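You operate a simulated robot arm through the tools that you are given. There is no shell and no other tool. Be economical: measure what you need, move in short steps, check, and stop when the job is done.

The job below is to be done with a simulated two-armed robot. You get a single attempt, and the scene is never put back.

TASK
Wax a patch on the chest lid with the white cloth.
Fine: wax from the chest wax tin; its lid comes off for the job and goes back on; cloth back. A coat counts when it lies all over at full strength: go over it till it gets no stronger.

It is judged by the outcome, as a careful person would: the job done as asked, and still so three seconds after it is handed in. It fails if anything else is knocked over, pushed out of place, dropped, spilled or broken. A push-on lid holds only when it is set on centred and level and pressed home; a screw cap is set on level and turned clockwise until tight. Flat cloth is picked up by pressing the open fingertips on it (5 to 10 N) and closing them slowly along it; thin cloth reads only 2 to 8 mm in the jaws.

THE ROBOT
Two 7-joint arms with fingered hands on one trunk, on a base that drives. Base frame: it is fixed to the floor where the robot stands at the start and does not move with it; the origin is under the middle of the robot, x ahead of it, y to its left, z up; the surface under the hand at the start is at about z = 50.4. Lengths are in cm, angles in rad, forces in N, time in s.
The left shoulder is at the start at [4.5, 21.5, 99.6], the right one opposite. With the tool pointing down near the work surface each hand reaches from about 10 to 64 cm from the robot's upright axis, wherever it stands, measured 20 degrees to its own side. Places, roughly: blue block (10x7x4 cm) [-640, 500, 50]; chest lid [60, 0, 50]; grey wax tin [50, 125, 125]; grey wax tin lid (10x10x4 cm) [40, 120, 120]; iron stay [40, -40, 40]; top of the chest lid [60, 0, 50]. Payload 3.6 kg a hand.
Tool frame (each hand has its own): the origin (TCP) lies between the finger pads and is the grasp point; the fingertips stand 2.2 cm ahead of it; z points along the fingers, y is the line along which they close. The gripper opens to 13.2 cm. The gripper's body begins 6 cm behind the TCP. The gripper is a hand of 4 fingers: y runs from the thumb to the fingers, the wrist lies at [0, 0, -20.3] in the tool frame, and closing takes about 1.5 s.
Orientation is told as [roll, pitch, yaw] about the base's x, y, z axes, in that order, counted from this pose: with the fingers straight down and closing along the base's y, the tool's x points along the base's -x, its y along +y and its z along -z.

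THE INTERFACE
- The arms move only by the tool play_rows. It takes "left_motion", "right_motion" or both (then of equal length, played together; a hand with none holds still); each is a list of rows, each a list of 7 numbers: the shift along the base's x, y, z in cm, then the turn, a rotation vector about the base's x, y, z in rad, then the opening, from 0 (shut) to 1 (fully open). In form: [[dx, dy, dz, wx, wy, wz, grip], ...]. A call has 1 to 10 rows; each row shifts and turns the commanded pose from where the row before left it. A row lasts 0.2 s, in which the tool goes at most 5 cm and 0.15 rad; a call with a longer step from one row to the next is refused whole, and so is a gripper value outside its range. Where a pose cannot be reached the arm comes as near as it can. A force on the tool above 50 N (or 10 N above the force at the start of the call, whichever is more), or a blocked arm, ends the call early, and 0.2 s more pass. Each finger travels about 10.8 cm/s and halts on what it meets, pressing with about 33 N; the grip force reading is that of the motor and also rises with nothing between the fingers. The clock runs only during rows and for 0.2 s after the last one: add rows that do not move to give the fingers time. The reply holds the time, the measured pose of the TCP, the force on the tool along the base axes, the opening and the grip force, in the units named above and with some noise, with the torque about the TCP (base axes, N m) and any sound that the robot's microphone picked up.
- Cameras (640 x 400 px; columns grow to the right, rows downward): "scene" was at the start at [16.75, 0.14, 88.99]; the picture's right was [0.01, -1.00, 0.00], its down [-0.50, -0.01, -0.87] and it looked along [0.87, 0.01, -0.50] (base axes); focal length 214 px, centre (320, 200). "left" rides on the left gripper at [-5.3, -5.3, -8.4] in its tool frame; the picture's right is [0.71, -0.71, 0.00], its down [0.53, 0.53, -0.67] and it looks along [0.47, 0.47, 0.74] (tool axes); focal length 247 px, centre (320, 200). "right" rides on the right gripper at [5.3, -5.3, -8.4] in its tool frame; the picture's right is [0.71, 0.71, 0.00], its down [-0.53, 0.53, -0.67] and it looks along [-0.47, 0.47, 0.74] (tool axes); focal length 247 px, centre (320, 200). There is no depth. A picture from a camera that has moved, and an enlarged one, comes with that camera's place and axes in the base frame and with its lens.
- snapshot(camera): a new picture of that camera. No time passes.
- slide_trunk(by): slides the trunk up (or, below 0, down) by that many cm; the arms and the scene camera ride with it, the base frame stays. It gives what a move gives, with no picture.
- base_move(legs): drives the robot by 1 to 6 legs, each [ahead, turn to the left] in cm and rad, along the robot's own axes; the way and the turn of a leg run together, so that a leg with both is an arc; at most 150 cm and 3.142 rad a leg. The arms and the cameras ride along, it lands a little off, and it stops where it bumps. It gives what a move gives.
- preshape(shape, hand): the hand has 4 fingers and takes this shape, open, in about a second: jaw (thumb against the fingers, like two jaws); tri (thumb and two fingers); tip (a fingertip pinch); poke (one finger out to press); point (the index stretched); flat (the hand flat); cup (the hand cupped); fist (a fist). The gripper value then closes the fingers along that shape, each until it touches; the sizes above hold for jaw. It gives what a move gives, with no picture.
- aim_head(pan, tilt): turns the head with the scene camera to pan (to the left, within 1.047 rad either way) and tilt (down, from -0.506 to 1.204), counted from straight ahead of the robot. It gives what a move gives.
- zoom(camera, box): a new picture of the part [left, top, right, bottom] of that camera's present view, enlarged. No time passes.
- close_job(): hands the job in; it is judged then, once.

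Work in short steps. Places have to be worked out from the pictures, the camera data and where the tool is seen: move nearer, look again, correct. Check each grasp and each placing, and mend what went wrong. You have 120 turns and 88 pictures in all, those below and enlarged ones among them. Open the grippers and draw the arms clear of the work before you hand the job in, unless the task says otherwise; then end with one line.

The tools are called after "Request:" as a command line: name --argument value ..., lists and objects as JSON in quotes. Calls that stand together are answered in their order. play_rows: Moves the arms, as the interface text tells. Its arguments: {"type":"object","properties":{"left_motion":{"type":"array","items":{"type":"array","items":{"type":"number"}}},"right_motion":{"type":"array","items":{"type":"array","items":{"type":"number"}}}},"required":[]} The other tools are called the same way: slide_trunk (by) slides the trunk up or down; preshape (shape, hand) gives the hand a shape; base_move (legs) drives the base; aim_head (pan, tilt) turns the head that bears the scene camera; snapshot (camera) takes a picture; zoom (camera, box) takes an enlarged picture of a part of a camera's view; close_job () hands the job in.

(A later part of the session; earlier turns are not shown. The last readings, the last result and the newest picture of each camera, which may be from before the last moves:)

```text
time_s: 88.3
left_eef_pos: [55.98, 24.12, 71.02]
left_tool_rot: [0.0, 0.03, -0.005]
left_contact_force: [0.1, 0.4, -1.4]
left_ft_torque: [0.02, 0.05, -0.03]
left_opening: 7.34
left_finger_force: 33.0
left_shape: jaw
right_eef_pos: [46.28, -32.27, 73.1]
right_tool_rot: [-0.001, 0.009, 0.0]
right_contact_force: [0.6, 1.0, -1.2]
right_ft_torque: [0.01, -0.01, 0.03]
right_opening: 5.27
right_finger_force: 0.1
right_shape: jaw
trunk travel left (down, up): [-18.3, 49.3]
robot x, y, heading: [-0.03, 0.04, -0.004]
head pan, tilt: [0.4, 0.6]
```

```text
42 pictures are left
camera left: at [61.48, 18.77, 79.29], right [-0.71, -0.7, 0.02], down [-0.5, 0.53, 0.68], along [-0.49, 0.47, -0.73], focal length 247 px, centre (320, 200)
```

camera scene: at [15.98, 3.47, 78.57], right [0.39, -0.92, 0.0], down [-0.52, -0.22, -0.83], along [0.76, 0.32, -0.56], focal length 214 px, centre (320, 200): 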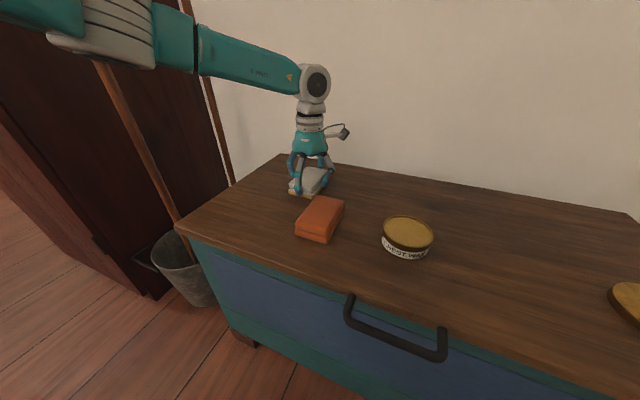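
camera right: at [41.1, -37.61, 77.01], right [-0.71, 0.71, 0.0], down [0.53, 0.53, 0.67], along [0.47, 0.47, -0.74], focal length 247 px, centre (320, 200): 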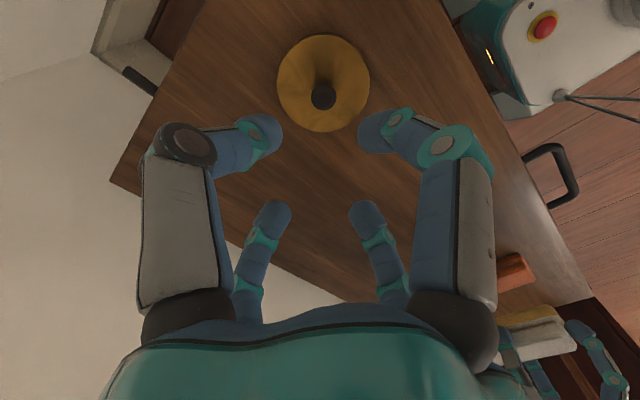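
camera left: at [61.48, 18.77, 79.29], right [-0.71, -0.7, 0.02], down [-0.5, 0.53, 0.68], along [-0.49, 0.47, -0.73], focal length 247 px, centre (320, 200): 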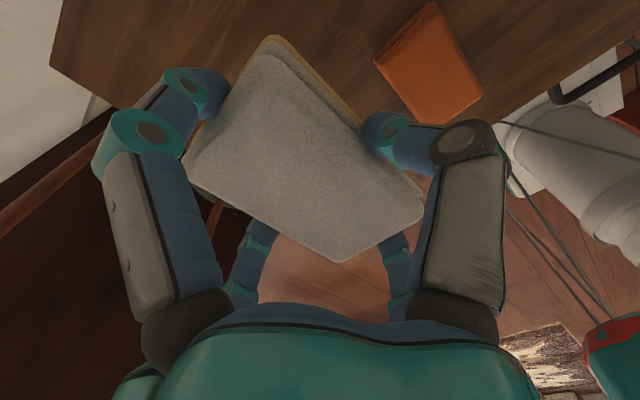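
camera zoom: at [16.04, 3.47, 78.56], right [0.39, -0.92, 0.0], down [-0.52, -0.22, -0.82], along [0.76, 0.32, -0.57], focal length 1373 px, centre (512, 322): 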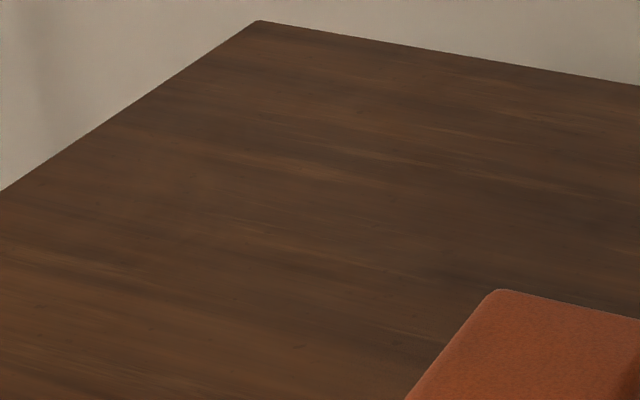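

Any coat is faint at best. I'll take more wax: carry the cloth back over the tin.

Request:
play_rows --left_motion '[[-1, -2.5, -1, 0, 0, 0, 0.3], [-1, -2.5, -1, 0, 0, 0, 0.3], [-1, -2.5, -1, 0, 0, 0, 0.3], [-1, -2.5, -1, 0, 0, 0, 0.3], [-1, -2.5, -1, 0, 0, 0, 0.3], [-1, -2.5, -1, 0, 0, 0, 0.3], [-1, -2.5, -1, 0, 0, 0, 0.3], [-1, -2.5, -1, 0, 0, 0, 0.3], [-0.5, -2.5, -1, 0, 0, 0, 0.3], [0, -1.6, -1, 0, 0, 0, 0.3]]'

Request:
play_rows --left_motion '[[0, 0, -2, 0, 0, 0, 0.3], [0, 0, -1.5, 0, 0, 0, 0.3], [0, 0, -0.5, 0, 0, 0, 0.3], [0, 0, -0.3, 0, 0, 0, 0.3], [0, 0, -0.2, 0, 0, 0, 0.3], [0, 0, -0.15, 0, 0, 0, 0.3], [0, 0, 0, 0, 0, 0, 0.3]]'

Request:
aim_head --pan 0.1 --tilt 0.65

Request:
snapshot --camera "scene"

```text
time_s: 90.5
left_eef_pos: [47.36, -0.0, 60.96]
left_tool_rot: [0.002, 0.031, -0.004]
left_contact_force: [-0.3, -0.2, -0.2]
left_ft_torque: [0.01, 0.03, 0.0]
left_opening: 7.35
left_finger_force: 32.6
left_shape: jaw
right_eef_pos: [46.42, -32.25, 73.09]
right_tool_rot: [0.0, 0.009, 0.002]
right_contact_force: [0.4, 0.0, -0.2]
right_ft_torque: [-0.01, -0.03, -0.01]
right_opening: 5.25
right_finger_force: 0.1
right_shape: jaw
trunk travel left (down, up): [-18.3, 49.3]
robot x, y, heading: [0.07, -0.05, 0.002]
head pan, tilt: [0.4, 0.6]
```

```text
time_s: 92.1
left_eef_pos: [47.42, 0.09, 56.4]
left_tool_rot: [0.0, 0.032, -0.003]
left_contact_force: [0.0, 0.0, 0.2]
left_ft_torque: [0.02, 0.0, 0.0]
left_opening: 7.32
left_finger_force: 33.1
left_shape: jaw
right_eef_pos: [46.29, -32.31, 73.17]
right_tool_rot: [-0.001, 0.01, 0.002]
right_contact_force: [0.1, 0.0, 0.1]
right_ft_torque: [0.02, 0.0, 0.0]
right_opening: 5.25
right_finger_force: 0.1
right_shape: jaw
trunk travel left (down, up): [-18.3, 49.3]
robot x, y, heading: [0.03, 0.09, -0.004]
head pan, tilt: [0.4, 0.6]
```

```text
time_s: 92.9
left_eef_pos: [47.41, 0.04, 56.38]
left_tool_rot: [0.001, 0.031, -0.004]
left_contact_force: [-0.2, 0.1, -0.7]
left_ft_torque: [-0.03, 0.0, -0.01]
left_opening: 7.35
left_finger_force: 33.0
left_shape: jaw
right_eef_pos: [46.25, -32.19, 73.18]
right_tool_rot: [0.001, 0.009, 0.003]
right_contact_force: [0.5, -0.5, 0.7]
right_ft_torque: [0.02, 0.04, 0.02]
right_opening: 5.23
right_finger_force: 0.1
right_shape: jaw
trunk travel left (down, up): [-18.3, 49.3]
robot x, y, heading: [-0.33, 0.06, -0.0]
head pan, tilt: [0.099, 0.649]
```

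```text
41 pictures are left
camera scene: at [16.55, 0.89, 78.12], right [0.1, -0.99, 0.0], down [-0.6, -0.06, -0.8], along [0.79, 0.08, -0.61], focal length 214 px, centre (320, 200)
```

scene: 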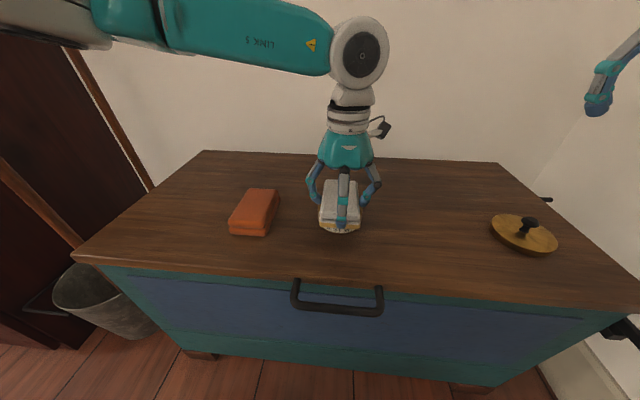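

I'll press down onto the wax and twist more this time.

Request:
play_rows --left_motion '[[0, 0, -0.2, 0, 0, 0, 0.3], [0, 0, -0.15, 0, 0, 0, 0.3], [0, 0, -0.1, 0, 0, 0.0, 0.3], [0, 0, 0, 0, 0, 0, 0.3]]'

Request:
play_rows --left_motion '[[0, 0, 0, 0, 0, 0.12, 0.3], [0, 0, 0, 0, 0, 0.12, 0.3], [0, 0, 0, 0, 0, -0.12, 0.3], [0, 0, 0, 0, 0, -0.12, 0.3], [0, 0, 0, 0, 0, -0.12, 0.3], [0, 0, 0, 0, 0, -0.12, 0.3], [0, 0, 0, 0, 0, 0.12, 0.3], [0, 0, 0, 0, 0, 0.12, 0.3], [0, 0, 0, 0, 0, 0, 0.3]]'

```text
time_s: 93.9
left_eef_pos: [47.46, 0.01, 56.18]
left_tool_rot: [-0.003, 0.026, -0.004]
left_contact_force: [2.8, 3.7, 27.5]
left_ft_torque: [0.1, 0.07, 0.01]
left_opening: 7.32
left_finger_force: 33.1
left_shape: jaw
right_eef_pos: [46.24, -32.25, 73.34]
right_tool_rot: [-0.001, 0.007, 0.001]
right_contact_force: [-0.5, -0.5, 0.4]
right_ft_torque: [0.01, -0.01, -0.01]
right_opening: 5.26
right_finger_force: 0.1
right_shape: jaw
trunk travel left (down, up): [-18.3, 49.3]
robot x, y, heading: [-0.06, -0.13, 0.002]
head pan, tilt: [0.099, 0.649]
```

```text
time_s: 95.9
left_eef_pos: [47.45, -0.09, 56.15]
left_tool_rot: [-0.001, 0.027, -0.003]
left_contact_force: [-0.8, 2.8, 31.7]
left_ft_torque: [0.04, 0.07, -0.66]
left_opening: 7.33
left_finger_force: 32.7
left_shape: jaw
right_eef_pos: [46.24, -32.27, 73.25]
right_tool_rot: [0.0, 0.006, 0.002]
right_contact_force: [-0.5, 0.2, 0.3]
right_ft_torque: [0.0, 0.0, 0.02]
right_opening: 5.24
right_finger_force: 0.0
right_shape: jaw
trunk travel left (down, up): [-18.3, 49.3]
robot x, y, heading: [-0.22, 0.26, -0.002]
head pan, tilt: [0.099, 0.649]
```

Cloth pressed into the wax at ~30 N. Lift and return to the patch start.

Request:
play_rows --left_motion '[[0, 0, 0.5, 0, 0, 0, 0.3], [0, 0, 2, 0, 0, 0, 0.3], [0, 0, 3, 0, 0, 0, 0.3], [0.5, 2.5, 2, 0, 0, 0, 0.3], [1, 3.5, 0, 0, 0, 0, 0.3], [2, 3.5, 0, 0, 0, 0, 0.3], [2, 3.5, 0, 0, 0, 0, 0.3], [2, 3.5, 0, 0, 0, 0, 0.3], [2, 3.5, 0, 0, 0, 0, 0.3], [2, 4, 0, 0, 0, 0, 0.3]]'

Request:
zoom --camera "scene" --box '[160, 110, 360, 235]'

```text
time_s: 98.1
left_eef_pos: [58.94, 23.87, 63.26]
left_tool_rot: [0.002, 0.031, -0.007]
left_contact_force: [0.5, -0.4, -0.9]
left_ft_torque: [0.0, 0.01, 0.02]
left_opening: 7.34
left_finger_force: 33.4
left_shape: jaw
right_eef_pos: [46.29, -32.26, 73.23]
right_tool_rot: [0.0, 0.01, 0.002]
right_contact_force: [-0.8, -0.8, 0.9]
right_ft_torque: [-0.01, 0.0, 0.02]
right_opening: 5.26
right_finger_force: 0.0
right_shape: jaw
trunk travel left (down, up): [-18.3, 49.3]
robot x, y, heading: [-0.16, -0.14, 0.001]
head pan, tilt: [0.099, 0.649]
```

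```text
3.20 times, centred on (260, 172) of scene
camera zoom: at [16.55, 0.89, 78.12], right [0.1, -1.0, 0.0], down [-0.6, -0.06, -0.8], along [0.79, 0.08, -0.61], focal length 686 px, centre (512, 288)
```

zoom: 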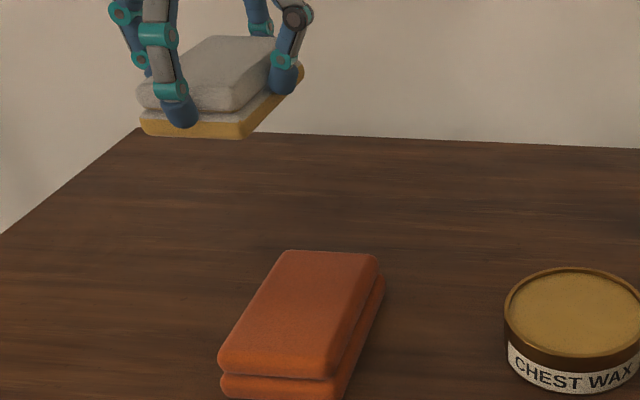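

Request:
play_rows --left_motion '[[0, 0.2, -4, 0, 0, 0, 0.3], [0, 0, -4, 0, 0, 0, 0.3], [0, 0, -1, 0, 0, 0, 0.3], [0, 0, -0.4, 0, 0, 0, 0.3], [0, 0, -0.3, 0, 0, 0, 0.3], [0, 0, -0.15, 0, 0, 0, 0.3], [0, 0, 0, 0, 0, 0, 0.3]]'

Request:
play_rows --left_motion '[[0, 1, 0, 0, 0, 0, 0.3], [0, 1, 0, 0, 0, 0, 0.3], [0, 1, 0, 0, 0, 0, 0.3], [0, 1, 0, 0, 0, 0, 0.3], [0, 1, 0, 0, 0, 0, 0.3], [0, 1, 0, 0, 0, 0, 0.3], [0, 1, 0, 0, 0, 0, 0.3], [0, 1, 0, 0, 0, 0, 0.3], [0, 1, 0, 0, 0, 0, 0.3], [0, 0, 0, 0, 0, 0, 0.3]]'

Request:
play_rows --left_motion '[[0, -1, 0, 0, 0, 0, 0.3], [0, -1, 0, 0, 0, 0, 0.3], [0, -1, 0, 0, 0, 0, 0.3], [0, -1, 0, 0, 0, 0, 0.3], [0, -1, 0, 0, 0, 0, 0.3], [0, -1, 0, 0, 0, 0, 0.3], [0, -1, 0, 0, 0, 0, 0.3], [0, -1, 0, 0, 0, 0, 0.3], [0, -1, 0, 0, 0, 0, 0.3], [0, 0, 0, 0, 0, 0, 0.3]]'

Request:
zoom --camera "scene" --box '[160, 110, 360, 235]'

```text
time_s: 99.7
left_eef_pos: [58.98, 24.13, 53.69]
left_tool_rot: [0.0, 0.031, -0.003]
left_contact_force: [-1.3, 0.5, 4.2]
left_ft_torque: [-0.01, -0.07, -0.03]
left_opening: 7.32
left_finger_force: 32.6
left_shape: jaw
right_eef_pos: [46.3, -32.31, 73.18]
right_tool_rot: [0.0, 0.009, 0.002]
right_contact_force: [-0.2, -0.4, 1.3]
right_ft_torque: [0.01, -0.01, 0.02]
right_opening: 5.25
right_finger_force: 0.0
right_shape: jaw
trunk travel left (down, up): [-18.3, 49.3]
robot x, y, heading: [-0.2, 0.11, 0.003]
head pan, tilt: [0.099, 0.649]
```

```text
time_s: 101.9
left_eef_pos: [58.9, 33.2, 53.54]
left_tool_rot: [0.001, 0.031, -0.004]
left_contact_force: [0.4, -3.7, 6.7]
left_ft_torque: [-0.07, -0.08, -0.08]
left_opening: 7.37
left_finger_force: 32.5
left_shape: jaw
right_eef_pos: [46.27, -32.25, 73.18]
right_tool_rot: [0.001, 0.008, 0.0]
right_contact_force: [0.5, 2.0, -0.1]
right_ft_torque: [-0.01, -0.01, -0.02]
right_opening: 5.25
right_finger_force: 0.1
right_shape: jaw
trunk travel left (down, up): [-18.3, 49.3]
robot x, y, heading: [-0.32, 0.36, 0.003]
head pan, tilt: [0.099, 0.649]
```

```text
time_s: 104.1
left_eef_pos: [58.9, 24.35, 53.51]
left_tool_rot: [0.001, 0.03, -0.001]
left_contact_force: [1.0, 7.7, 15.4]
left_ft_torque: [0.08, -0.05, 0.05]
left_opening: 7.3
left_finger_force: 32.7
left_shape: jaw
right_eef_pos: [46.31, -32.39, 73.23]
right_tool_rot: [0.0, 0.008, 0.002]
right_contact_force: [0.2, -0.2, -0.4]
right_ft_torque: [-0.01, 0.02, 0.01]
right_opening: 5.23
right_finger_force: 0.1
right_shape: jaw
trunk travel left (down, up): [-18.3, 49.3]
robot x, y, heading: [-0.05, -0.1, 0.001]
head pan, tilt: [0.099, 0.649]
```

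```text
3.20 times, centred on (260, 172) of scene
camera zoom: at [16.45, 0.89, 78.15], right [0.1, -0.99, 0.0], down [-0.6, -0.06, -0.8], along [0.79, 0.08, -0.6], focal length 686 px, centre (512, 288)
```

zoom: 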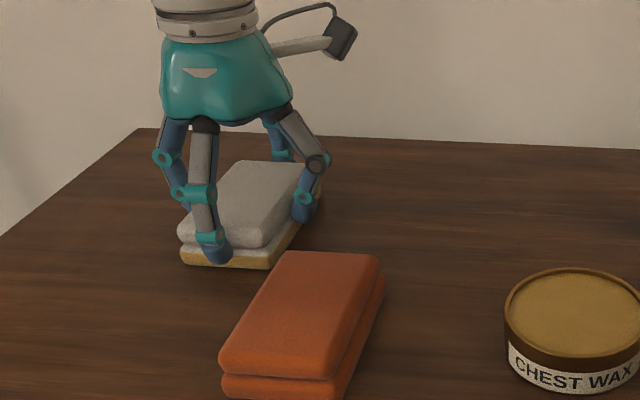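

I'll lift high and shift so that both the head and left-hand cameras see the patch clearly.

Request:
play_rows --left_motion '[[0, 0, 1, 0, 0, 0, 0.3], [0, 0, 3, 0, 0, 0, 0.3], [-1, 1, 4, 0, 0, 0, 0.3], [-1, 1, 4, 0, 0, 0, 0.3], [-1, 1, 4, 0, 0, 0, 0.3], [-1, 2, 4, 0, 0, 0, 0.3], [-1, 2, 4, 0, 0, 0, 0.3], [-1, 2, 3, 0, 0, 0, 0.3], [-1, 2, 3, 0, 0, 0, 0.3], [0, 0, 0, 0, 0, 0, 0.3]]'

Request:
snapshot --camera "left"

Request:
zoom --camera "scene" --box '[160, 135, 320, 235]'

```text
time_s: 106.3
left_eef_pos: [51.99, 35.01, 83.83]
left_tool_rot: [0.0, 0.033, -0.005]
left_contact_force: [1.2, -0.3, -0.8]
left_ft_torque: [0.0, -0.01, 0.02]
left_opening: 7.28
left_finger_force: 32.7
left_shape: jaw
right_eef_pos: [46.38, -32.27, 73.12]
right_tool_rot: [0.0, 0.01, 0.0]
right_contact_force: [-0.3, 0.1, 0.4]
right_ft_torque: [0.0, -0.01, 0.01]
right_opening: 5.26
right_finger_force: 0.1
right_shape: jaw
trunk travel left (down, up): [-18.3, 49.3]
robot x, y, heading: [0.29, -0.07, 0.007]
head pan, tilt: [0.099, 0.649]
```

```text
38 pictures are left
camera left: at [57.63, 29.67, 91.88], right [-0.71, -0.7, 0.02], down [-0.5, 0.53, 0.68], along [-0.49, 0.47, -0.73], focal length 247 px, centre (320, 200)
```

left: 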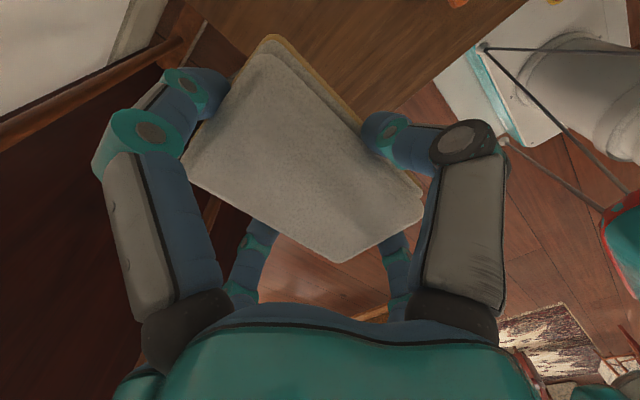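

```text
4.00 times, centred on (240, 185) of scene
camera zoom: at [16.54, 0.89, 78.12], right [0.1, -1.0, 0.0], down [-0.6, -0.06, -0.8], along [0.79, 0.08, -0.61], focal length 858 px, centre (640, 260)
```

zoom: 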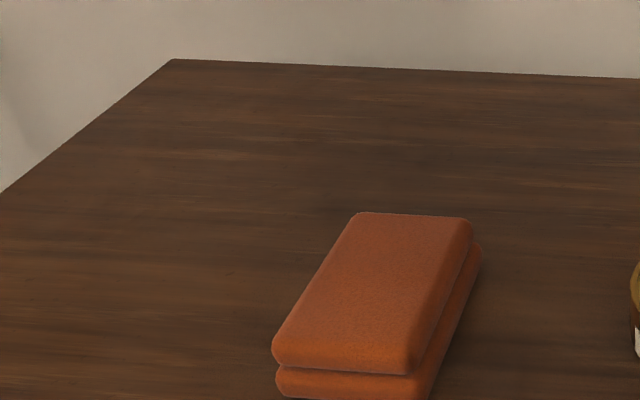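

I'll enlarge the patch region tightly to look for its edges.

Request:
zoom --camera "scene" --box '[170, 150, 274, 215]'

Request:
zoom --camera "left" --box '[200, 0, 520, 130]'

```text
6.15 times, centred on (222, 182) of scene
camera zoom: at [16.54, 0.89, 78.12], right [0.1, -1.0, 0.0], down [-0.6, -0.06, -0.8], along [0.79, 0.08, -0.61], focal length 1320 px, centre (923, 308)
```

zoom: 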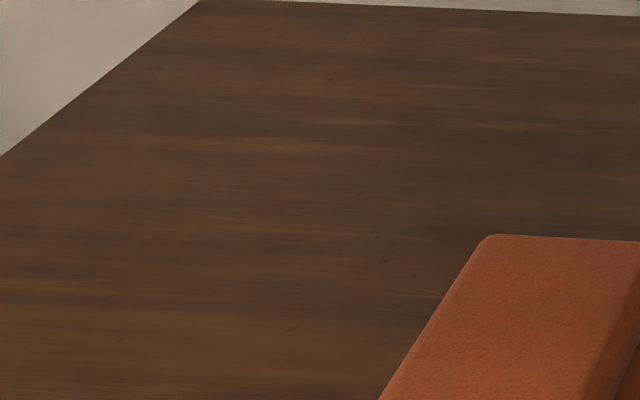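

```text
2.00 times, centred on (360, 65) of left
camera zoom: at [57.63, 29.67, 91.88], right [-0.71, -0.7, 0.02], down [-0.5, 0.53, 0.68], along [-0.49, 0.47, -0.73], focal length 494 px, centre (240, 470)
```

zoom: 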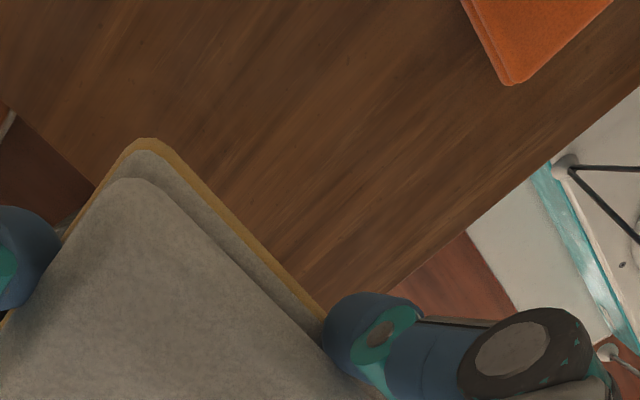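

A faint hazy tint seems to lie in the rubbed area. I'll shift the hand so that its camera sees the whole patch better.

Request:
play_rows --left_motion '[[2, 1, -1, 0, 0, 0, 0.3], [2, 2, -2, 0, 0, 0, 0.3], [2, 2, -2, 0, 0, 0, 0.3], [0, 0, 0, 0, 0, 0, 0.3]]'

Request:
zoom --camera "left" --box '[220, 0, 540, 130]'

```text
time_s: 107.3
left_eef_pos: [57.85, 40.4, 78.44]
left_tool_rot: [0.001, 0.032, -0.003]
left_contact_force: [0.2, -1.2, -0.7]
left_ft_torque: [0.0, 0.01, 0.01]
left_opening: 7.33
left_finger_force: 33.1
left_shape: jaw
right_eef_pos: [46.41, -32.28, 73.13]
right_tool_rot: [0.0, 0.011, 0.003]
right_contact_force: [-1.1, -0.8, 0.2]
right_ft_torque: [0.01, 0.02, 0.02]
right_opening: 5.24
right_finger_force: 0.1
right_shape: jaw
trunk travel left (down, up): [-18.3, 49.3]
robot x, y, heading: [0.07, 0.06, 0.002]
head pan, tilt: [0.099, 0.649]
```

```text
2.00 times, centred on (380, 65) of left
camera zoom: at [63.56, 34.95, 86.74], right [-0.71, -0.7, 0.02], down [-0.5, 0.53, 0.69], along [-0.49, 0.47, -0.73], focal length 494 px, centre (200, 470)
```

zoom: 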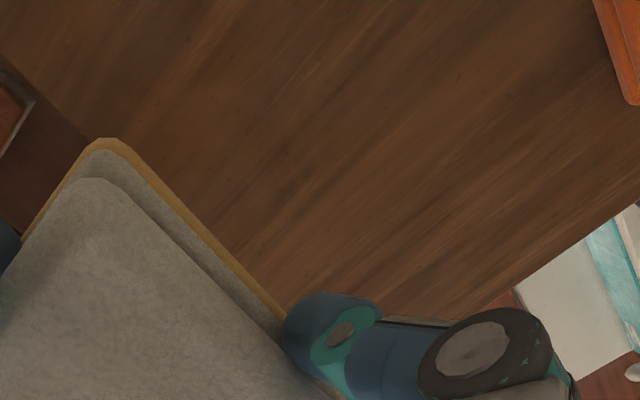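

The tint is faint, so it needs many more passes. I'll go back down at y≈33 and rub with more pressure.

Request:
play_rows --left_motion '[[0.3, -2, -4, 0, 0, 0, 0.3], [0.3, -2, -4, 0, 0, 0, 0.3], [0.3, -2, -4, 0, 0, 0, 0.3], [0.2, -1.3, -4, 0, 0, 0, 0.3], [0, 0, -4, 0, 0, 0, 0.3], [0, 0, -3, 0, 0, 0, 0.3], [0, 0, -1, 0, 0, 0, 0.3], [0, 0, -0.6, 0, 0, 0, 0.3], [0, 0, -0.4, 0, 0, 0, 0.3], [0, 0, 0, 0, 0, 0, 0.3]]'

Request:
play_rows --left_motion '[[0, -1.5, -0.05, 0, 0, 0, 0.3], [0, -1.5, 0, 0, 0, 0, 0.3], [0, -1.5, 0, 0, 0, 0, 0.3], [0, -1.5, 0, 0, 0, 0, 0.3], [0, -1.5, 0, 0, 0, 0, 0.3], [0, -1.5, 0, 0, 0, 0, 0.3], [0, 0, 0, 0, 0, 0, 0.3]]'

```text
time_s: 109.5
left_eef_pos: [59.16, 32.89, 53.57]
left_tool_rot: [0.001, 0.03, -0.003]
left_contact_force: [-1.1, 0.7, 5.3]
left_ft_torque: [-0.03, -0.13, 0.0]
left_opening: 7.35
left_finger_force: 32.8
left_shape: jaw
right_eef_pos: [46.26, -32.15, 73.27]
right_tool_rot: [0.0, 0.009, 0.002]
right_contact_force: [-0.6, 0.6, 0.2]
right_ft_torque: [0.02, -0.01, 0.0]
right_opening: 5.27
right_finger_force: 0.0
right_shape: jaw
trunk travel left (down, up): [-18.3, 49.3]
robot x, y, heading: [0.16, -0.2, 0.0]
head pan, tilt: [0.099, 0.649]
```

```text
time_s: 111.1
left_eef_pos: [58.98, 23.84, 53.64]
left_tool_rot: [-0.002, 0.032, -0.004]
left_contact_force: [-1.0, 3.7, 8.0]
left_ft_torque: [0.0, -0.2, 0.02]
left_opening: 7.31
left_finger_force: 33.1
left_shape: jaw
right_eef_pos: [46.39, -32.28, 73.27]
right_tool_rot: [-0.001, 0.009, 0.002]
right_contact_force: [-0.7, -0.5, 0.3]
right_ft_torque: [0.0, -0.01, 0.03]
right_opening: 5.23
right_finger_force: 0.0
right_shape: jaw
trunk travel left (down, up): [-18.3, 49.3]
robot x, y, heading: [0.38, -0.11, 0.003]
head pan, tilt: [0.099, 0.649]
```

Request:
play_rows --left_motion '[[0, 1.8, -0.1, 0, -0.006, 0, 0.3], [0, 1.8, -0.05, 0, 0, 0, 0.3], [0, 1.8, 0, 0, 0, 0, 0.3], [0, 1.8, 0, 0, 0, 0, 0.3], [0, 1.8, 0, 0, 0, 0, 0.3], [0, -1.8, 0, 0, 0, 0, 0.3], [0, -1.8, 0, 0, 0, 0, 0.3], [0, -1.8, 0, 0, 0, 0, 0.3], [0, -1.8, 0, 0, 0, 0, 0.3], [0, -1.8, 0, 0, 0, 0, 0.3]]'

Request:
play_rows --left_motion '[[0, 1.8, 0, 0, 0, 0, 0.3], [0, 1.8, 0, 0, 0, 0, 0.3], [0, 1.8, 0, 0, 0, 0, 0.3], [0, 1.8, 0, 0, 0, 0, 0.3], [0, 1.8, 0, 0, 0, 0, 0.3], [0, -1.8, 0, 0, 0, 0, 0.3], [0, -1.8, 0, 0, 0, 0, 0.3], [0, -1.8, 0, 0, 0, 0, 0.3], [0, -1.8, 0, 0, 0, 0, 0.3], [0, -1.8, 0, 0, 0, 0, 0.3]]'

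Request:
play_rows --left_motion '[[0, 1.8, 0, 0, 0, 0, 0.3], [0, 1.8, 0, 0, 0, 0, 0.3], [0, 1.8, 0, 0, 0, 0, 0.3], [0, 1.8, 0, 0, 0, 0, 0.3], [0, 1.8, 0, 0, 0, 0, 0.3], [0, -1.8, 0, 0, 0, 0, 0.3], [0, -1.8, 0, 0, 0, 0, 0.3], [0, -1.8, 0, 0, 0, 0, 0.3], [0, -1.8, 0, 0, 0, 0, 0.3], [0, -1.8, 0, 0, 0, 0, 0.3]]'

Request:
zoom --camera "scene" --box '[170, 150, 274, 215]'

```text
time_s: 113.3
left_eef_pos: [59.01, 23.87, 53.59]
left_tool_rot: [0.002, 0.022, -0.001]
left_contact_force: [-0.4, 10.9, 23.0]
left_ft_torque: [0.18, 0.08, -0.09]
left_opening: 7.32
left_finger_force: 32.9
left_shape: jaw
right_eef_pos: [46.16, -32.21, 73.22]
right_tool_rot: [0.001, 0.007, 0.003]
right_contact_force: [0.6, -1.1, 0.4]
right_ft_torque: [0.02, -0.03, -0.02]
right_opening: 5.27
right_finger_force: 0.1
right_shape: jaw
trunk travel left (down, up): [-18.3, 49.3]
robot x, y, heading: [0.42, 0.19, 0.0]
head pan, tilt: [0.099, 0.649]
```

```text
time_s: 115.5
left_eef_pos: [59.05, 23.81, 53.37]
left_tool_rot: [0.0, 0.022, -0.002]
left_contact_force: [-0.5, 10.1, 25.1]
left_ft_torque: [0.15, 0.09, -0.03]
left_opening: 7.29
left_finger_force: 32.6
left_shape: jaw
right_eef_pos: [46.18, -32.25, 73.29]
right_tool_rot: [0.002, 0.007, 0.001]
right_contact_force: [0.3, -0.7, 0.0]
right_ft_torque: [-0.01, -0.02, -0.01]
right_opening: 5.27
right_finger_force: 0.1
right_shape: jaw
trunk travel left (down, up): [-18.3, 49.3]
robot x, y, heading: [-0.02, 0.12, -0.002]
head pan, tilt: [0.099, 0.649]
```

```text
time_s: 117.7
left_eef_pos: [58.96, 23.85, 53.5]
left_tool_rot: [0.0, 0.022, -0.005]
left_contact_force: [1.8, 9.8, 20.9]
left_ft_torque: [0.17, 0.06, -0.02]
left_opening: 7.31
left_finger_force: 33.3
left_shape: jaw
right_eef_pos: [46.2, -32.33, 73.23]
right_tool_rot: [-0.001, 0.008, 0.002]
right_contact_force: [1.2, 0.1, -0.2]
right_ft_torque: [0.01, 0.01, 0.01]
right_opening: 5.24
right_finger_force: 0.1
right_shape: jaw
trunk travel left (down, up): [-18.3, 49.3]
robot x, y, heading: [0.43, -0.04, 0.0]
head pan, tilt: [0.099, 0.649]
```

```text
6.15 times, centred on (222, 182) of scene
camera zoom: at [16.42, 0.88, 78.16], right [0.1, -0.99, 0.0], down [-0.6, -0.06, -0.8], along [0.79, 0.08, -0.6], focal length 1320 px, centre (923, 308)
```

zoom: 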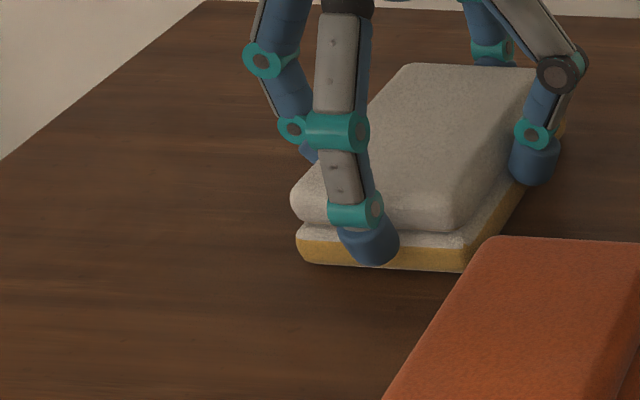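

I'll return to the same viewing pose as before for a true comparison.

Request:
play_rows --left_motion '[[0, 0, 1, 0, 0, 0, 0.3], [0, 1, 4, 0, 0, 0, 0.3], [0, 2, 4, 0, 0, 0, 0.3], [0, 2.5, 4, 0, 0, 0, 0.3], [0, 2.5, 4, 0, 0, 0, 0.3], [-0.3, 2.5, 4, 0, 0, 0, 0.3], [-0.8, 3, 3.8, 0, 0.008, 0, 0.3], [0, 3, 0, 0, 0, 0, 0.3], [0, 0, 0, 0, 0, 0, 0.3]]'

Request:
zoom --camera "left" --box '[220, 0, 540, 130]'

Request:
zoom --camera "scene" --box '[170, 150, 274, 215]'

```text
time_s: 119.7
left_eef_pos: [58.19, 40.24, 77.9]
left_tool_rot: [0.0, 0.033, -0.006]
left_contact_force: [0.3, 0.5, -0.3]
left_ft_torque: [-0.05, 0.01, -0.03]
left_opening: 7.28
left_finger_force: 32.5
left_shape: jaw
right_eef_pos: [46.24, -32.33, 73.19]
right_tool_rot: [0.001, 0.01, 0.0]
right_contact_force: [-0.8, -0.4, 0.1]
right_ft_torque: [-0.02, 0.0, 0.04]
right_opening: 5.26
right_finger_force: 0.0
right_shape: jaw
trunk travel left (down, up): [-18.3, 49.3]
robot x, y, heading: [-0.08, 0.11, 0.002]
head pan, tilt: [0.099, 0.649]
```

```text
2.00 times, centred on (380, 65) of left
camera zoom: at [63.74, 34.96, 86.01], right [-0.71, -0.7, 0.02], down [-0.5, 0.53, 0.69], along [-0.5, 0.47, -0.73], focal length 494 px, centre (200, 470)
```

zoom: 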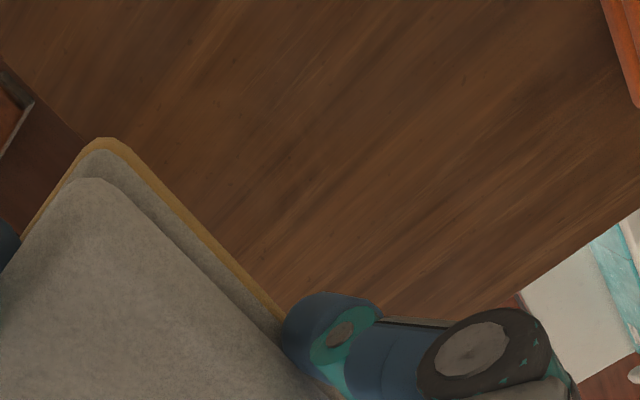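

```text
6.15 times, centred on (222, 182) of scene
camera zoom: at [16.55, 0.9, 78.12], right [0.1, -1.0, 0.0], down [-0.6, -0.06, -0.8], along [0.79, 0.08, -0.61], focal length 1320 px, centre (923, 308)
```

zoom: 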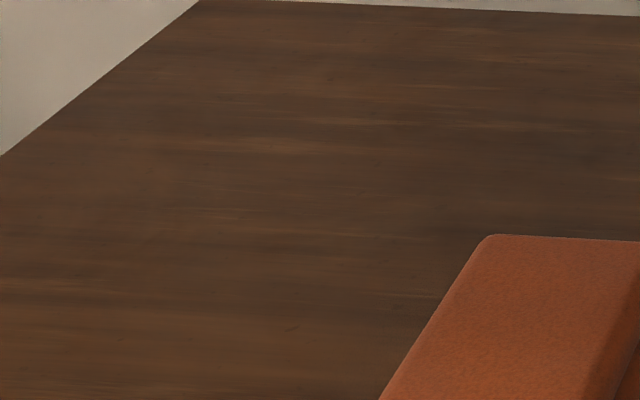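

I'll check with a much stronger enlargement at the patch's expected front-left corner and its middle.

Request:
zoom --camera "scene" --box '[166, 172, 214, 202]'

Request:
snapshot --camera "scene"

```text
13.33 times, centred on (190, 187) of scene
camera zoom: at [16.55, 0.9, 78.12], right [0.1, -1.0, 0.0], down [-0.6, -0.06, -0.8], along [0.79, 0.08, -0.61], focal length 2860 px, centre (2053, 373)
```

zoom: 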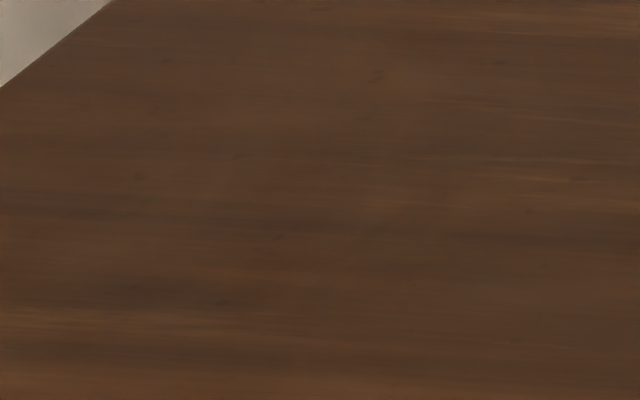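

```text
29 pictures are left
camera scene: at [16.55, 0.9, 78.12], right [0.1, -1.0, 0.0], down [-0.6, -0.06, -0.8], along [0.79, 0.08, -0.61], focal length 214 px, centre (320, 200)
```

scene: 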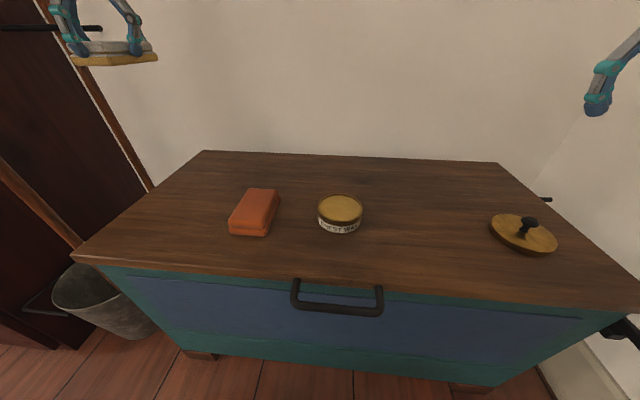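

No edge visible. I'll check the patch's right-hand edge (y≈21, across the grain) close-up with the left camera.

Request:
play_rows --left_motion '[[0.3, -2.5, -2, 0, 0, 0, 0.3], [0.3, -2.5, -2, 0, 0, 0, 0.3], [0.3, -2.5, -2, 0, 0, 0, 0.3], [0.3, -2.5, -2, 0, 0, 0, 0.3], [0.3, -2, -2, 0, 0, 0, 0.3], [0, -1, -2, 0, 0, 0, 0.3], [0, 0, 0, 0, 0, 0, 0.3]]'

Request:
zoom --camera "left" --box '[280, 0, 480, 110]'

```text
time_s: 121.3
left_eef_pos: [59.49, 27.45, 66.16]
left_tool_rot: [0.001, 0.033, -0.004]
left_contact_force: [-0.7, -0.4, -0.4]
left_ft_torque: [0.01, -0.01, 0.02]
left_opening: 7.28
left_finger_force: 33.3
left_shape: jaw
right_eef_pos: [46.41, -32.32, 73.27]
right_tool_rot: [0.0, 0.011, 0.001]
right_contact_force: [0.6, 0.0, 0.6]
right_ft_torque: [-0.03, 0.01, 0.0]
right_opening: 5.26
right_finger_force: 0.1
right_shape: jaw
trunk travel left (down, up): [-18.3, 49.3]
robot x, y, heading: [-0.13, 0.13, -0.003]
head pan, tilt: [0.099, 0.649]
```

```text
3.20 times, centred on (380, 55) of left
camera zoom: at [65.09, 22.01, 74.25], right [-0.71, -0.71, 0.02], down [-0.5, 0.53, 0.69], along [-0.5, 0.47, -0.73], focal length 790 px, centre (128, 664)
```

zoom: 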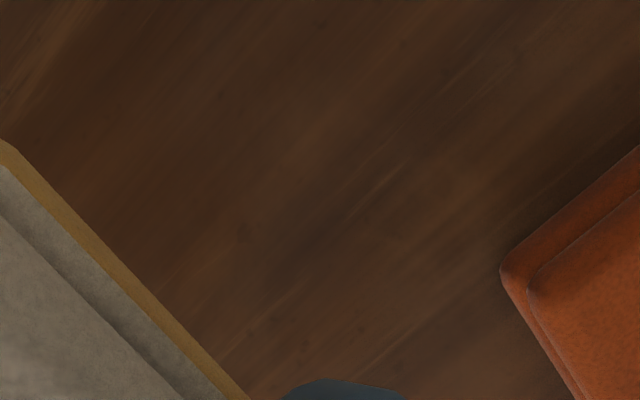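

In this close view the rubbed side looks slightly warmer and smoother with a faint boundary near the expected line. I'll recharge with wax and do many more passes, then compare with this same view.

Request:
play_rows --left_motion '[[-1, -2.5, 0, 0, 0, 0, 0.3], [-1, -2.8, 0, 0, 0, 0, 0.3], [-1.3, -2.8, -0.5, 0, 0, 0, 0.3], [-1.3, -2.8, -0.5, 0, 0, 0, 0.3], [-1.3, -2.8, -0.5, 0, 0, 0, 0.3], [-1.3, -2.8, -0.5, 0, 0, 0, 0.3], [-1.3, -2.8, -0.5, 0, 0, 0, 0.3], [-1.3, -2.8, -0.5, 0, 0, 0, 0.3], [-1.3, -2.8, -0.5, 0, 0, 0, 0.3], [-1, -2.5, -0.5, 0, 0, 0, 0.3]]'

Request:
play_rows --left_motion '[[0, 0, -3, 0, 0, 0, 0.3], [0, 0, -1.8, 0, 0, 0, 0.3], [0, 0, -0.6, 0, 0, 0, 0.3], [0, 0, -0.4, 0, 0, 0, 0.3], [0, 0, -0.2, 0, 0, 0, 0.3], [0, 0, 0, 0, 0, 0, 0.3]]'

```text
time_s: 123.5
left_eef_pos: [47.42, -0.05, 62.17]
left_tool_rot: [0.001, 0.033, -0.003]
left_contact_force: [-0.3, -0.1, 0.4]
left_ft_torque: [0.01, 0.0, 0.03]
left_opening: 7.27
left_finger_force: 33.1
left_shape: jaw
right_eef_pos: [46.32, -32.38, 73.23]
right_tool_rot: [0.0, 0.012, 0.0]
right_contact_force: [-0.1, 0.8, 0.4]
right_ft_torque: [0.0, -0.01, 0.02]
right_opening: 5.26
right_finger_force: 0.0
right_shape: jaw
trunk travel left (down, up): [-18.3, 49.3]
robot x, y, heading: [-0.34, 0.57, -0.001]
head pan, tilt: [0.099, 0.649]
```

```text
time_s: 124.9
left_eef_pos: [47.36, 0.04, 56.25]
left_tool_rot: [-0.001, 0.032, -0.004]
left_contact_force: [0.3, 0.6, 8.4]
left_ft_torque: [0.05, -0.31, 0.02]
left_opening: 7.28
left_finger_force: 33.0
left_shape: jaw
right_eef_pos: [46.22, -32.25, 73.2]
right_tool_rot: [0.001, 0.009, 0.002]
right_contact_force: [-0.8, -0.8, 0.5]
right_ft_torque: [0.01, -0.02, -0.02]
right_opening: 5.25
right_finger_force: 0.0
right_shape: jaw
trunk travel left (down, up): [-18.3, 49.3]
robot x, y, heading: [0.19, -0.27, -0.001]
head pan, tilt: [0.099, 0.649]
```

Request:
play_rows --left_motion '[[0, 0, -0.15, 0, -0.009, 0.1, 0.3], [0, 0, 0, 0, 0, 0.12, 0.3], [0, 0, 0, 0, 0, -0.12, 0.3], [0, 0, 0, 0, 0, -0.12, 0.3], [0, 0, 0, 0, 0, -0.12, 0.3], [0, 0, 0, 0, 0, -0.1, 0.3], [0, 0, 0, 0, 0, 0.12, 0.3], [0, 0, 0, 0, 0, 0.12, 0.3], [0, 0, 0, 0, 0, 0, 0.3]]'

Request:
play_rows --left_motion '[[0, 0, 0.5, 0, 0, 0, 0.3], [0, 0, 2, 0, 0, 0, 0.3], [0, 0, 3, 0, 0, 0, 0.3], [0.5, 2.5, 2, 0, 0, 0, 0.3], [1, 3.5, 0, 0, 0, 0, 0.3], [2, 3.5, 0, 0, 0, 0, 0.3], [2, 3.5, 0, 0, 0, 0, 0.3], [2, 3.5, 0, 0, 0, 0, 0.3], [2, 3.5, 0, 0, 0, 0, 0.3], [2, 4, 0, 0, 0, 0, 0.3]]'

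Request:
play_rows --left_motion '[[0, 0, -4, 0, 0, 0, 0.3], [0, 0, -4, 0, 0, 0, 0.3], [0, 0, -1, 0, 0, 0, 0.3], [0, 0, -0.4, 0, 0, 0, 0.3], [0, 0, -0.3, 0, 0, 0, 0.3], [0, 0, -0.15, 0, 0, 0, 0.3], [0, 0, 0, 0, 0, 0, 0.3]]'

```text
time_s: 126.9
left_eef_pos: [47.25, -0.05, 56.21]
left_tool_rot: [-0.002, 0.02, -0.004]
left_contact_force: [-0.1, 1.3, 27.1]
left_ft_torque: [0.06, 0.03, -0.6]
left_opening: 7.26
left_finger_force: 32.8
left_shape: jaw
right_eef_pos: [46.26, -32.27, 73.29]
right_tool_rot: [0.0, 0.008, 0.002]
right_contact_force: [1.0, -0.4, -0.4]
right_ft_torque: [0.03, 0.02, 0.01]
right_opening: 5.26
right_finger_force: 0.0
right_shape: jaw
trunk travel left (down, up): [-18.3, 49.3]
robot x, y, heading: [-0.2, -0.14, -0.002]
head pan, tilt: [0.099, 0.649]
```

```text
time_s: 129.1
left_eef_pos: [58.99, 24.03, 63.47]
left_tool_rot: [0.0, 0.025, -0.007]
left_contact_force: [0.1, 0.4, 0.2]
left_ft_torque: [0.02, 0.01, -0.03]
left_opening: 7.27
left_finger_force: 32.9
left_shape: jaw
right_eef_pos: [46.35, -32.2, 73.17]
right_tool_rot: [0.0, 0.011, 0.002]
right_contact_force: [0.1, 0.1, 0.1]
right_ft_torque: [0.01, 0.01, -0.01]
right_opening: 5.24
right_finger_force: 0.0
right_shape: jaw
trunk travel left (down, up): [-18.3, 49.3]
robot x, y, heading: [0.19, 0.11, 0.0]
head pan, tilt: [0.099, 0.649]
```

```text
time_s: 130.7
left_eef_pos: [58.94, 24.01, 53.59]
left_tool_rot: [-0.001, 0.025, -0.004]
left_contact_force: [-0.3, -0.4, 1.3]
left_ft_torque: [0.02, -0.07, -0.02]
left_opening: 7.3
left_finger_force: 32.7
left_shape: jaw
right_eef_pos: [46.34, -32.17, 73.22]
right_tool_rot: [0.001, 0.007, 0.001]
right_contact_force: [0.8, 0.7, -0.4]
right_ft_torque: [0.01, 0.0, 0.01]
right_opening: 5.22
right_finger_force: 0.0
right_shape: jaw
trunk travel left (down, up): [-18.3, 49.3]
robot x, y, heading: [0.06, -0.27, -0.001]
head pan, tilt: [0.099, 0.649]
```

Now a series of passes at roughly 10–20 N over the same band.

Request:
play_rows --left_motion '[[0, 1.8, -0.15, 0, 0, 0, 0.3], [0, 1.8, 0, 0, 0, 0, 0.3], [0, 1.8, 0, 0, 0, 0, 0.3], [0, 1.8, 0, 0, 0, 0, 0.3], [0, 1.8, 0, 0, 0, 0, 0.3], [0, -1.8, 0, 0, 0, 0, 0.3], [0, -1.8, 0, 0, 0, 0, 0.3], [0, -1.8, 0, 0, 0, 0, 0.3], [0, -1.8, 0, 0, 0, 0, 0.3], [0, -1.8, 0, 0, 0, 0, 0.3]]'

Request:
play_rows --left_motion '[[0, 1.8, -0.05, 0, 0, 0, 0.3], [0, 1.8, 0, 0, 0, 0, 0.3], [0, 1.8, 0, 0, 0, 0, 0.3], [0, 1.8, 0, 0, 0, 0, 0.3], [0, 1.8, 0, 0, 0, 0, 0.3], [0, -1.8, 0, 0, 0, 0, 0.3], [0, -1.8, 0, 0, 0, 0, 0.3], [0, -1.8, 0, 0, 0, 0, 0.3], [0, -1.8, 0, 0, 0, 0, 0.3], [0, -1.8, 0, 0, 0, 0, 0.3]]'

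Request:
play_rows --left_motion '[[0, 1.8, 0, 0, 0, 0, 0.3], [0, 1.8, 0, 0, 0, 0, 0.3], [0, 1.8, 0, 0, 0, 0, 0.3], [0, 1.8, 0, 0, 0, 0, 0.3], [0, 1.8, 0, 0, 0, 0, 0.3], [0, -1.8, 0, 0, 0, 0, 0.3], [0, -1.8, 0, 0, 0, 0, 0.3], [0, -1.8, 0, 0, 0, 0, 0.3], [0, -1.8, 0, 0, 0, 0, 0.3], [0, -1.8, 0, 0, 0, 0, 0.3]]'

Request:
play_rows --left_motion '[[0, 1.8, 0, 0, 0, 0, 0.3], [0, 1.8, 0, 0, 0, 0, 0.3], [0, 1.8, 0, 0, 0, 0, 0.3], [0, 1.8, 0, 0, 0, 0, 0.3], [0, 1.8, 0, 0, 0, 0, 0.3], [0, -1.8, 0, 0, 0, 0, 0.3], [0, -1.8, 0, 0, 0, 0, 0.3], [0, -1.8, 0, 0, 0, 0, 0.3], [0, -1.8, 0, 0, 0, 0, 0.3], [0, -1.8, 0, 0, 0, 0, 0.3]]'

Request:
play_rows --left_motion '[[0, 0, 1, 0, 0, 0, 0.3], [0, 0, 3, 0, 0, 0, 0.3], [0.2, 1, 3, 0, 0, 0, 0.3], [0.2, 1.5, 3, 0, 0.009, 0, 0.3], [0.1, 1, 2.6, 0, 0, 0, 0.3], [0, 0, 0, 0, 0, 0, 0.3]]'

Request:
zoom --camera "left" --box '[280, 0, 480, 110]'

```text
time_s: 132.9
left_eef_pos: [58.76, 23.89, 53.56]
left_tool_rot: [0.0, 0.024, -0.005]
left_contact_force: [0.1, 4.5, 7.6]
left_ft_torque: [0.09, -0.07, 0.0]
left_opening: 7.25
left_finger_force: 32.7
left_shape: jaw
right_eef_pos: [46.3, -32.37, 73.15]
right_tool_rot: [0.0, 0.009, 0.001]
right_contact_force: [0.5, -0.1, 0.4]
right_ft_torque: [-0.01, -0.01, 0.0]
right_opening: 5.25
right_finger_force: 0.0
right_shape: jaw
trunk travel left (down, up): [-18.3, 49.3]
robot x, y, heading: [0.08, 0.22, 0.003]
head pan, tilt: [0.099, 0.649]
```

```text
time_s: 135.1
left_eef_pos: [58.63, 23.86, 53.56]
left_tool_rot: [-0.001, 0.025, -0.002]
left_contact_force: [-0.5, 5.1, 13.0]
left_ft_torque: [0.08, -0.05, 0.0]
left_opening: 7.27
left_finger_force: 33.1
left_shape: jaw
right_eef_pos: [46.22, -32.21, 73.29]
right_tool_rot: [-0.001, 0.01, 0.001]
right_contact_force: [-1.1, 0.1, -0.3]
right_ft_torque: [-0.05, -0.01, -0.01]
right_opening: 5.27
right_finger_force: 0.0
right_shape: jaw
trunk travel left (down, up): [-18.3, 49.3]
robot x, y, heading: [0.25, 0.14, -0.005]
head pan, tilt: [0.099, 0.649]
```

```text
time_s: 137.3
left_eef_pos: [58.94, 24.05, 53.59]
left_tool_rot: [0.001, 0.025, -0.005]
left_contact_force: [0.1, 4.4, 9.8]
left_ft_torque: [0.08, -0.08, -0.03]
left_opening: 7.26
left_finger_force: 32.5
left_shape: jaw
right_eef_pos: [46.36, -32.31, 73.2]
right_tool_rot: [0.0, 0.01, 0.001]
right_contact_force: [0.3, 0.6, -0.3]
right_ft_torque: [0.02, -0.01, -0.05]
right_opening: 5.27
right_finger_force: 0.1
right_shape: jaw
trunk travel left (down, up): [-18.3, 49.3]
robot x, y, heading: [-0.13, -0.01, 0.006]
head pan, tilt: [0.099, 0.649]
```

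```text
time_s: 139.5
left_eef_pos: [58.67, 24.19, 53.53]
left_tool_rot: [0.002, 0.023, -0.002]
left_contact_force: [1.6, 4.7, 10.1]
left_ft_torque: [0.06, -0.02, -0.01]
left_opening: 7.25
left_finger_force: 32.5
left_shape: jaw
right_eef_pos: [46.21, -32.33, 73.26]
right_tool_rot: [-0.001, 0.009, 0.002]
right_contact_force: [1.0, -0.1, 0.1]
right_ft_torque: [0.03, -0.02, -0.01]
right_opening: 5.25
right_finger_force: 0.0
right_shape: jaw
trunk travel left (down, up): [-18.3, 49.3]
robot x, y, heading: [-0.14, 0.23, -0.003]
head pan, tilt: [0.099, 0.649]
```

```text
time_s: 140.9
left_eef_pos: [59.48, 27.47, 65.99]
left_tool_rot: [0.0, 0.035, -0.005]
left_contact_force: [-0.3, 0.0, -0.1]
left_ft_torque: [0.0, 0.0, 0.01]
left_opening: 7.28
left_finger_force: 33.4
left_shape: jaw
right_eef_pos: [46.34, -32.34, 73.22]
right_tool_rot: [0.001, 0.012, -0.001]
right_contact_force: [0.0, -0.3, 0.1]
right_ft_torque: [-0.01, -0.02, 0.02]
right_opening: 5.25
right_finger_force: 0.0
right_shape: jaw
trunk travel left (down, up): [-18.3, 49.3]
robot x, y, heading: [-0.01, 0.09, 0.003]
head pan, tilt: [0.099, 0.649]
```

```text
3.20 times, centred on (380, 55) of left
camera zoom: at [64.96, 22.09, 74.27], right [-0.71, -0.7, 0.02], down [-0.5, 0.53, 0.69], along [-0.5, 0.47, -0.73], focal length 790 px, centre (128, 664)
```

zoom: 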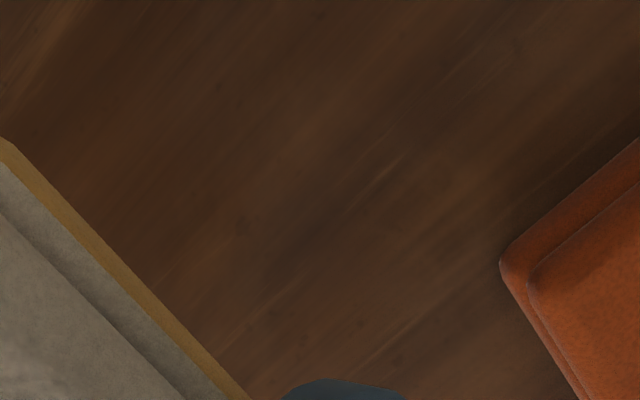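

No change, so probably nothing is being deposited there. A darker blotch appears behind the tin in all pictures; I'll zoom into the lid's centre-back.

Request:
zoom --camera "scene" --box '[270, 145, 450, 258]'

```text
3.54 times, centred on (360, 202) of scene
camera zoom: at [16.55, 0.89, 78.12], right [0.1, -1.0, 0.0], down [-0.6, -0.06, -0.8], along [0.79, 0.08, -0.61], focal length 759 px, centre (178, 195)
```

zoom: 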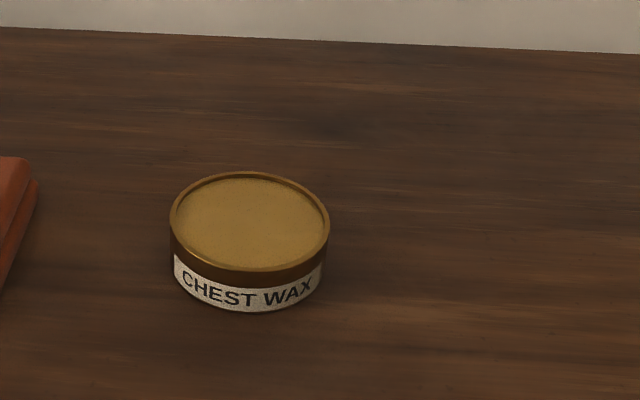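

It's just wood grain. Maybe the workable surface is around the lid's centre ([60, 0] in the list); I'll try a short rub behind the gap between orange block and tin, at about [57, 8.5], which is still in reach.

Request:
play_rows --left_motion '[[-0.4, -2.5, 0, 0, 0, 0, 0.3], [-0.4, -2.7, 0, 0, 0, 0, 0.3], [-0.4, -2.7, 0, 0, 0, 0, 0.3], [-0.4, -2.7, -1, 0, 0, 0, 0.3], [-0.4, -2.7, -1, 0, 0, 0, 0.3], [-0.4, -2.7, -1, 0, 0, 0, 0.3], [0, -2.5, -1, 0, 0, 0, 0.3], [0, 0, -3, 0, 0, 0, 0.3], [0, 0, -3, 0, -0.009, 0, 0.3], [0, 0, -1.5, 0, 0, 0, 0.3]]'

Request:
play_rows --left_motion '[[0, 0, -0.5, 0, 0, 0, 0.3], [0, 0, -0.4, 0, 0, 0, 0.3], [0, 0, -0.2, 0, 0, 0, 0.3], [0, 0, 0, 0, 0, 0, 0.3]]'

```text
time_s: 143.1
left_eef_pos: [56.99, 8.87, 54.68]
left_tool_rot: [0.0, 0.025, -0.004]
left_contact_force: [0.0, 0.0, -0.5]
left_ft_torque: [0.0, 0.01, -0.03]
left_opening: 7.23
left_finger_force: 32.7
left_shape: jaw
right_eef_pos: [46.33, -32.29, 73.21]
right_tool_rot: [0.001, 0.012, 0.003]
right_contact_force: [0.7, -0.6, 0.5]
right_ft_torque: [0.01, 0.05, 0.01]
right_opening: 5.26
right_finger_force: 0.1
right_shape: jaw
trunk travel left (down, up): [-18.3, 49.3]
robot x, y, heading: [-0.07, 0.31, -0.005]
head pan, tilt: [0.099, 0.649]
```

```text
time_s: 144.1
left_eef_pos: [56.96, 8.87, 53.63]
left_tool_rot: [-0.001, 0.023, -0.003]
left_contact_force: [-0.6, -0.1, 7.1]
left_ft_torque: [-0.05, -0.07, -0.04]
left_opening: 7.26
left_finger_force: 32.9
left_shape: jaw
right_eef_pos: [46.39, -32.28, 73.2]
right_tool_rot: [0.001, 0.01, 0.003]
right_contact_force: [-0.5, -0.5, 0.5]
right_ft_torque: [0.01, 0.01, -0.01]
right_opening: 5.27
right_finger_force: 0.0
right_shape: jaw
trunk travel left (down, up): [-18.3, 49.3]
robot x, y, heading: [0.28, -0.04, 0.001]
head pan, tilt: [0.099, 0.649]
```

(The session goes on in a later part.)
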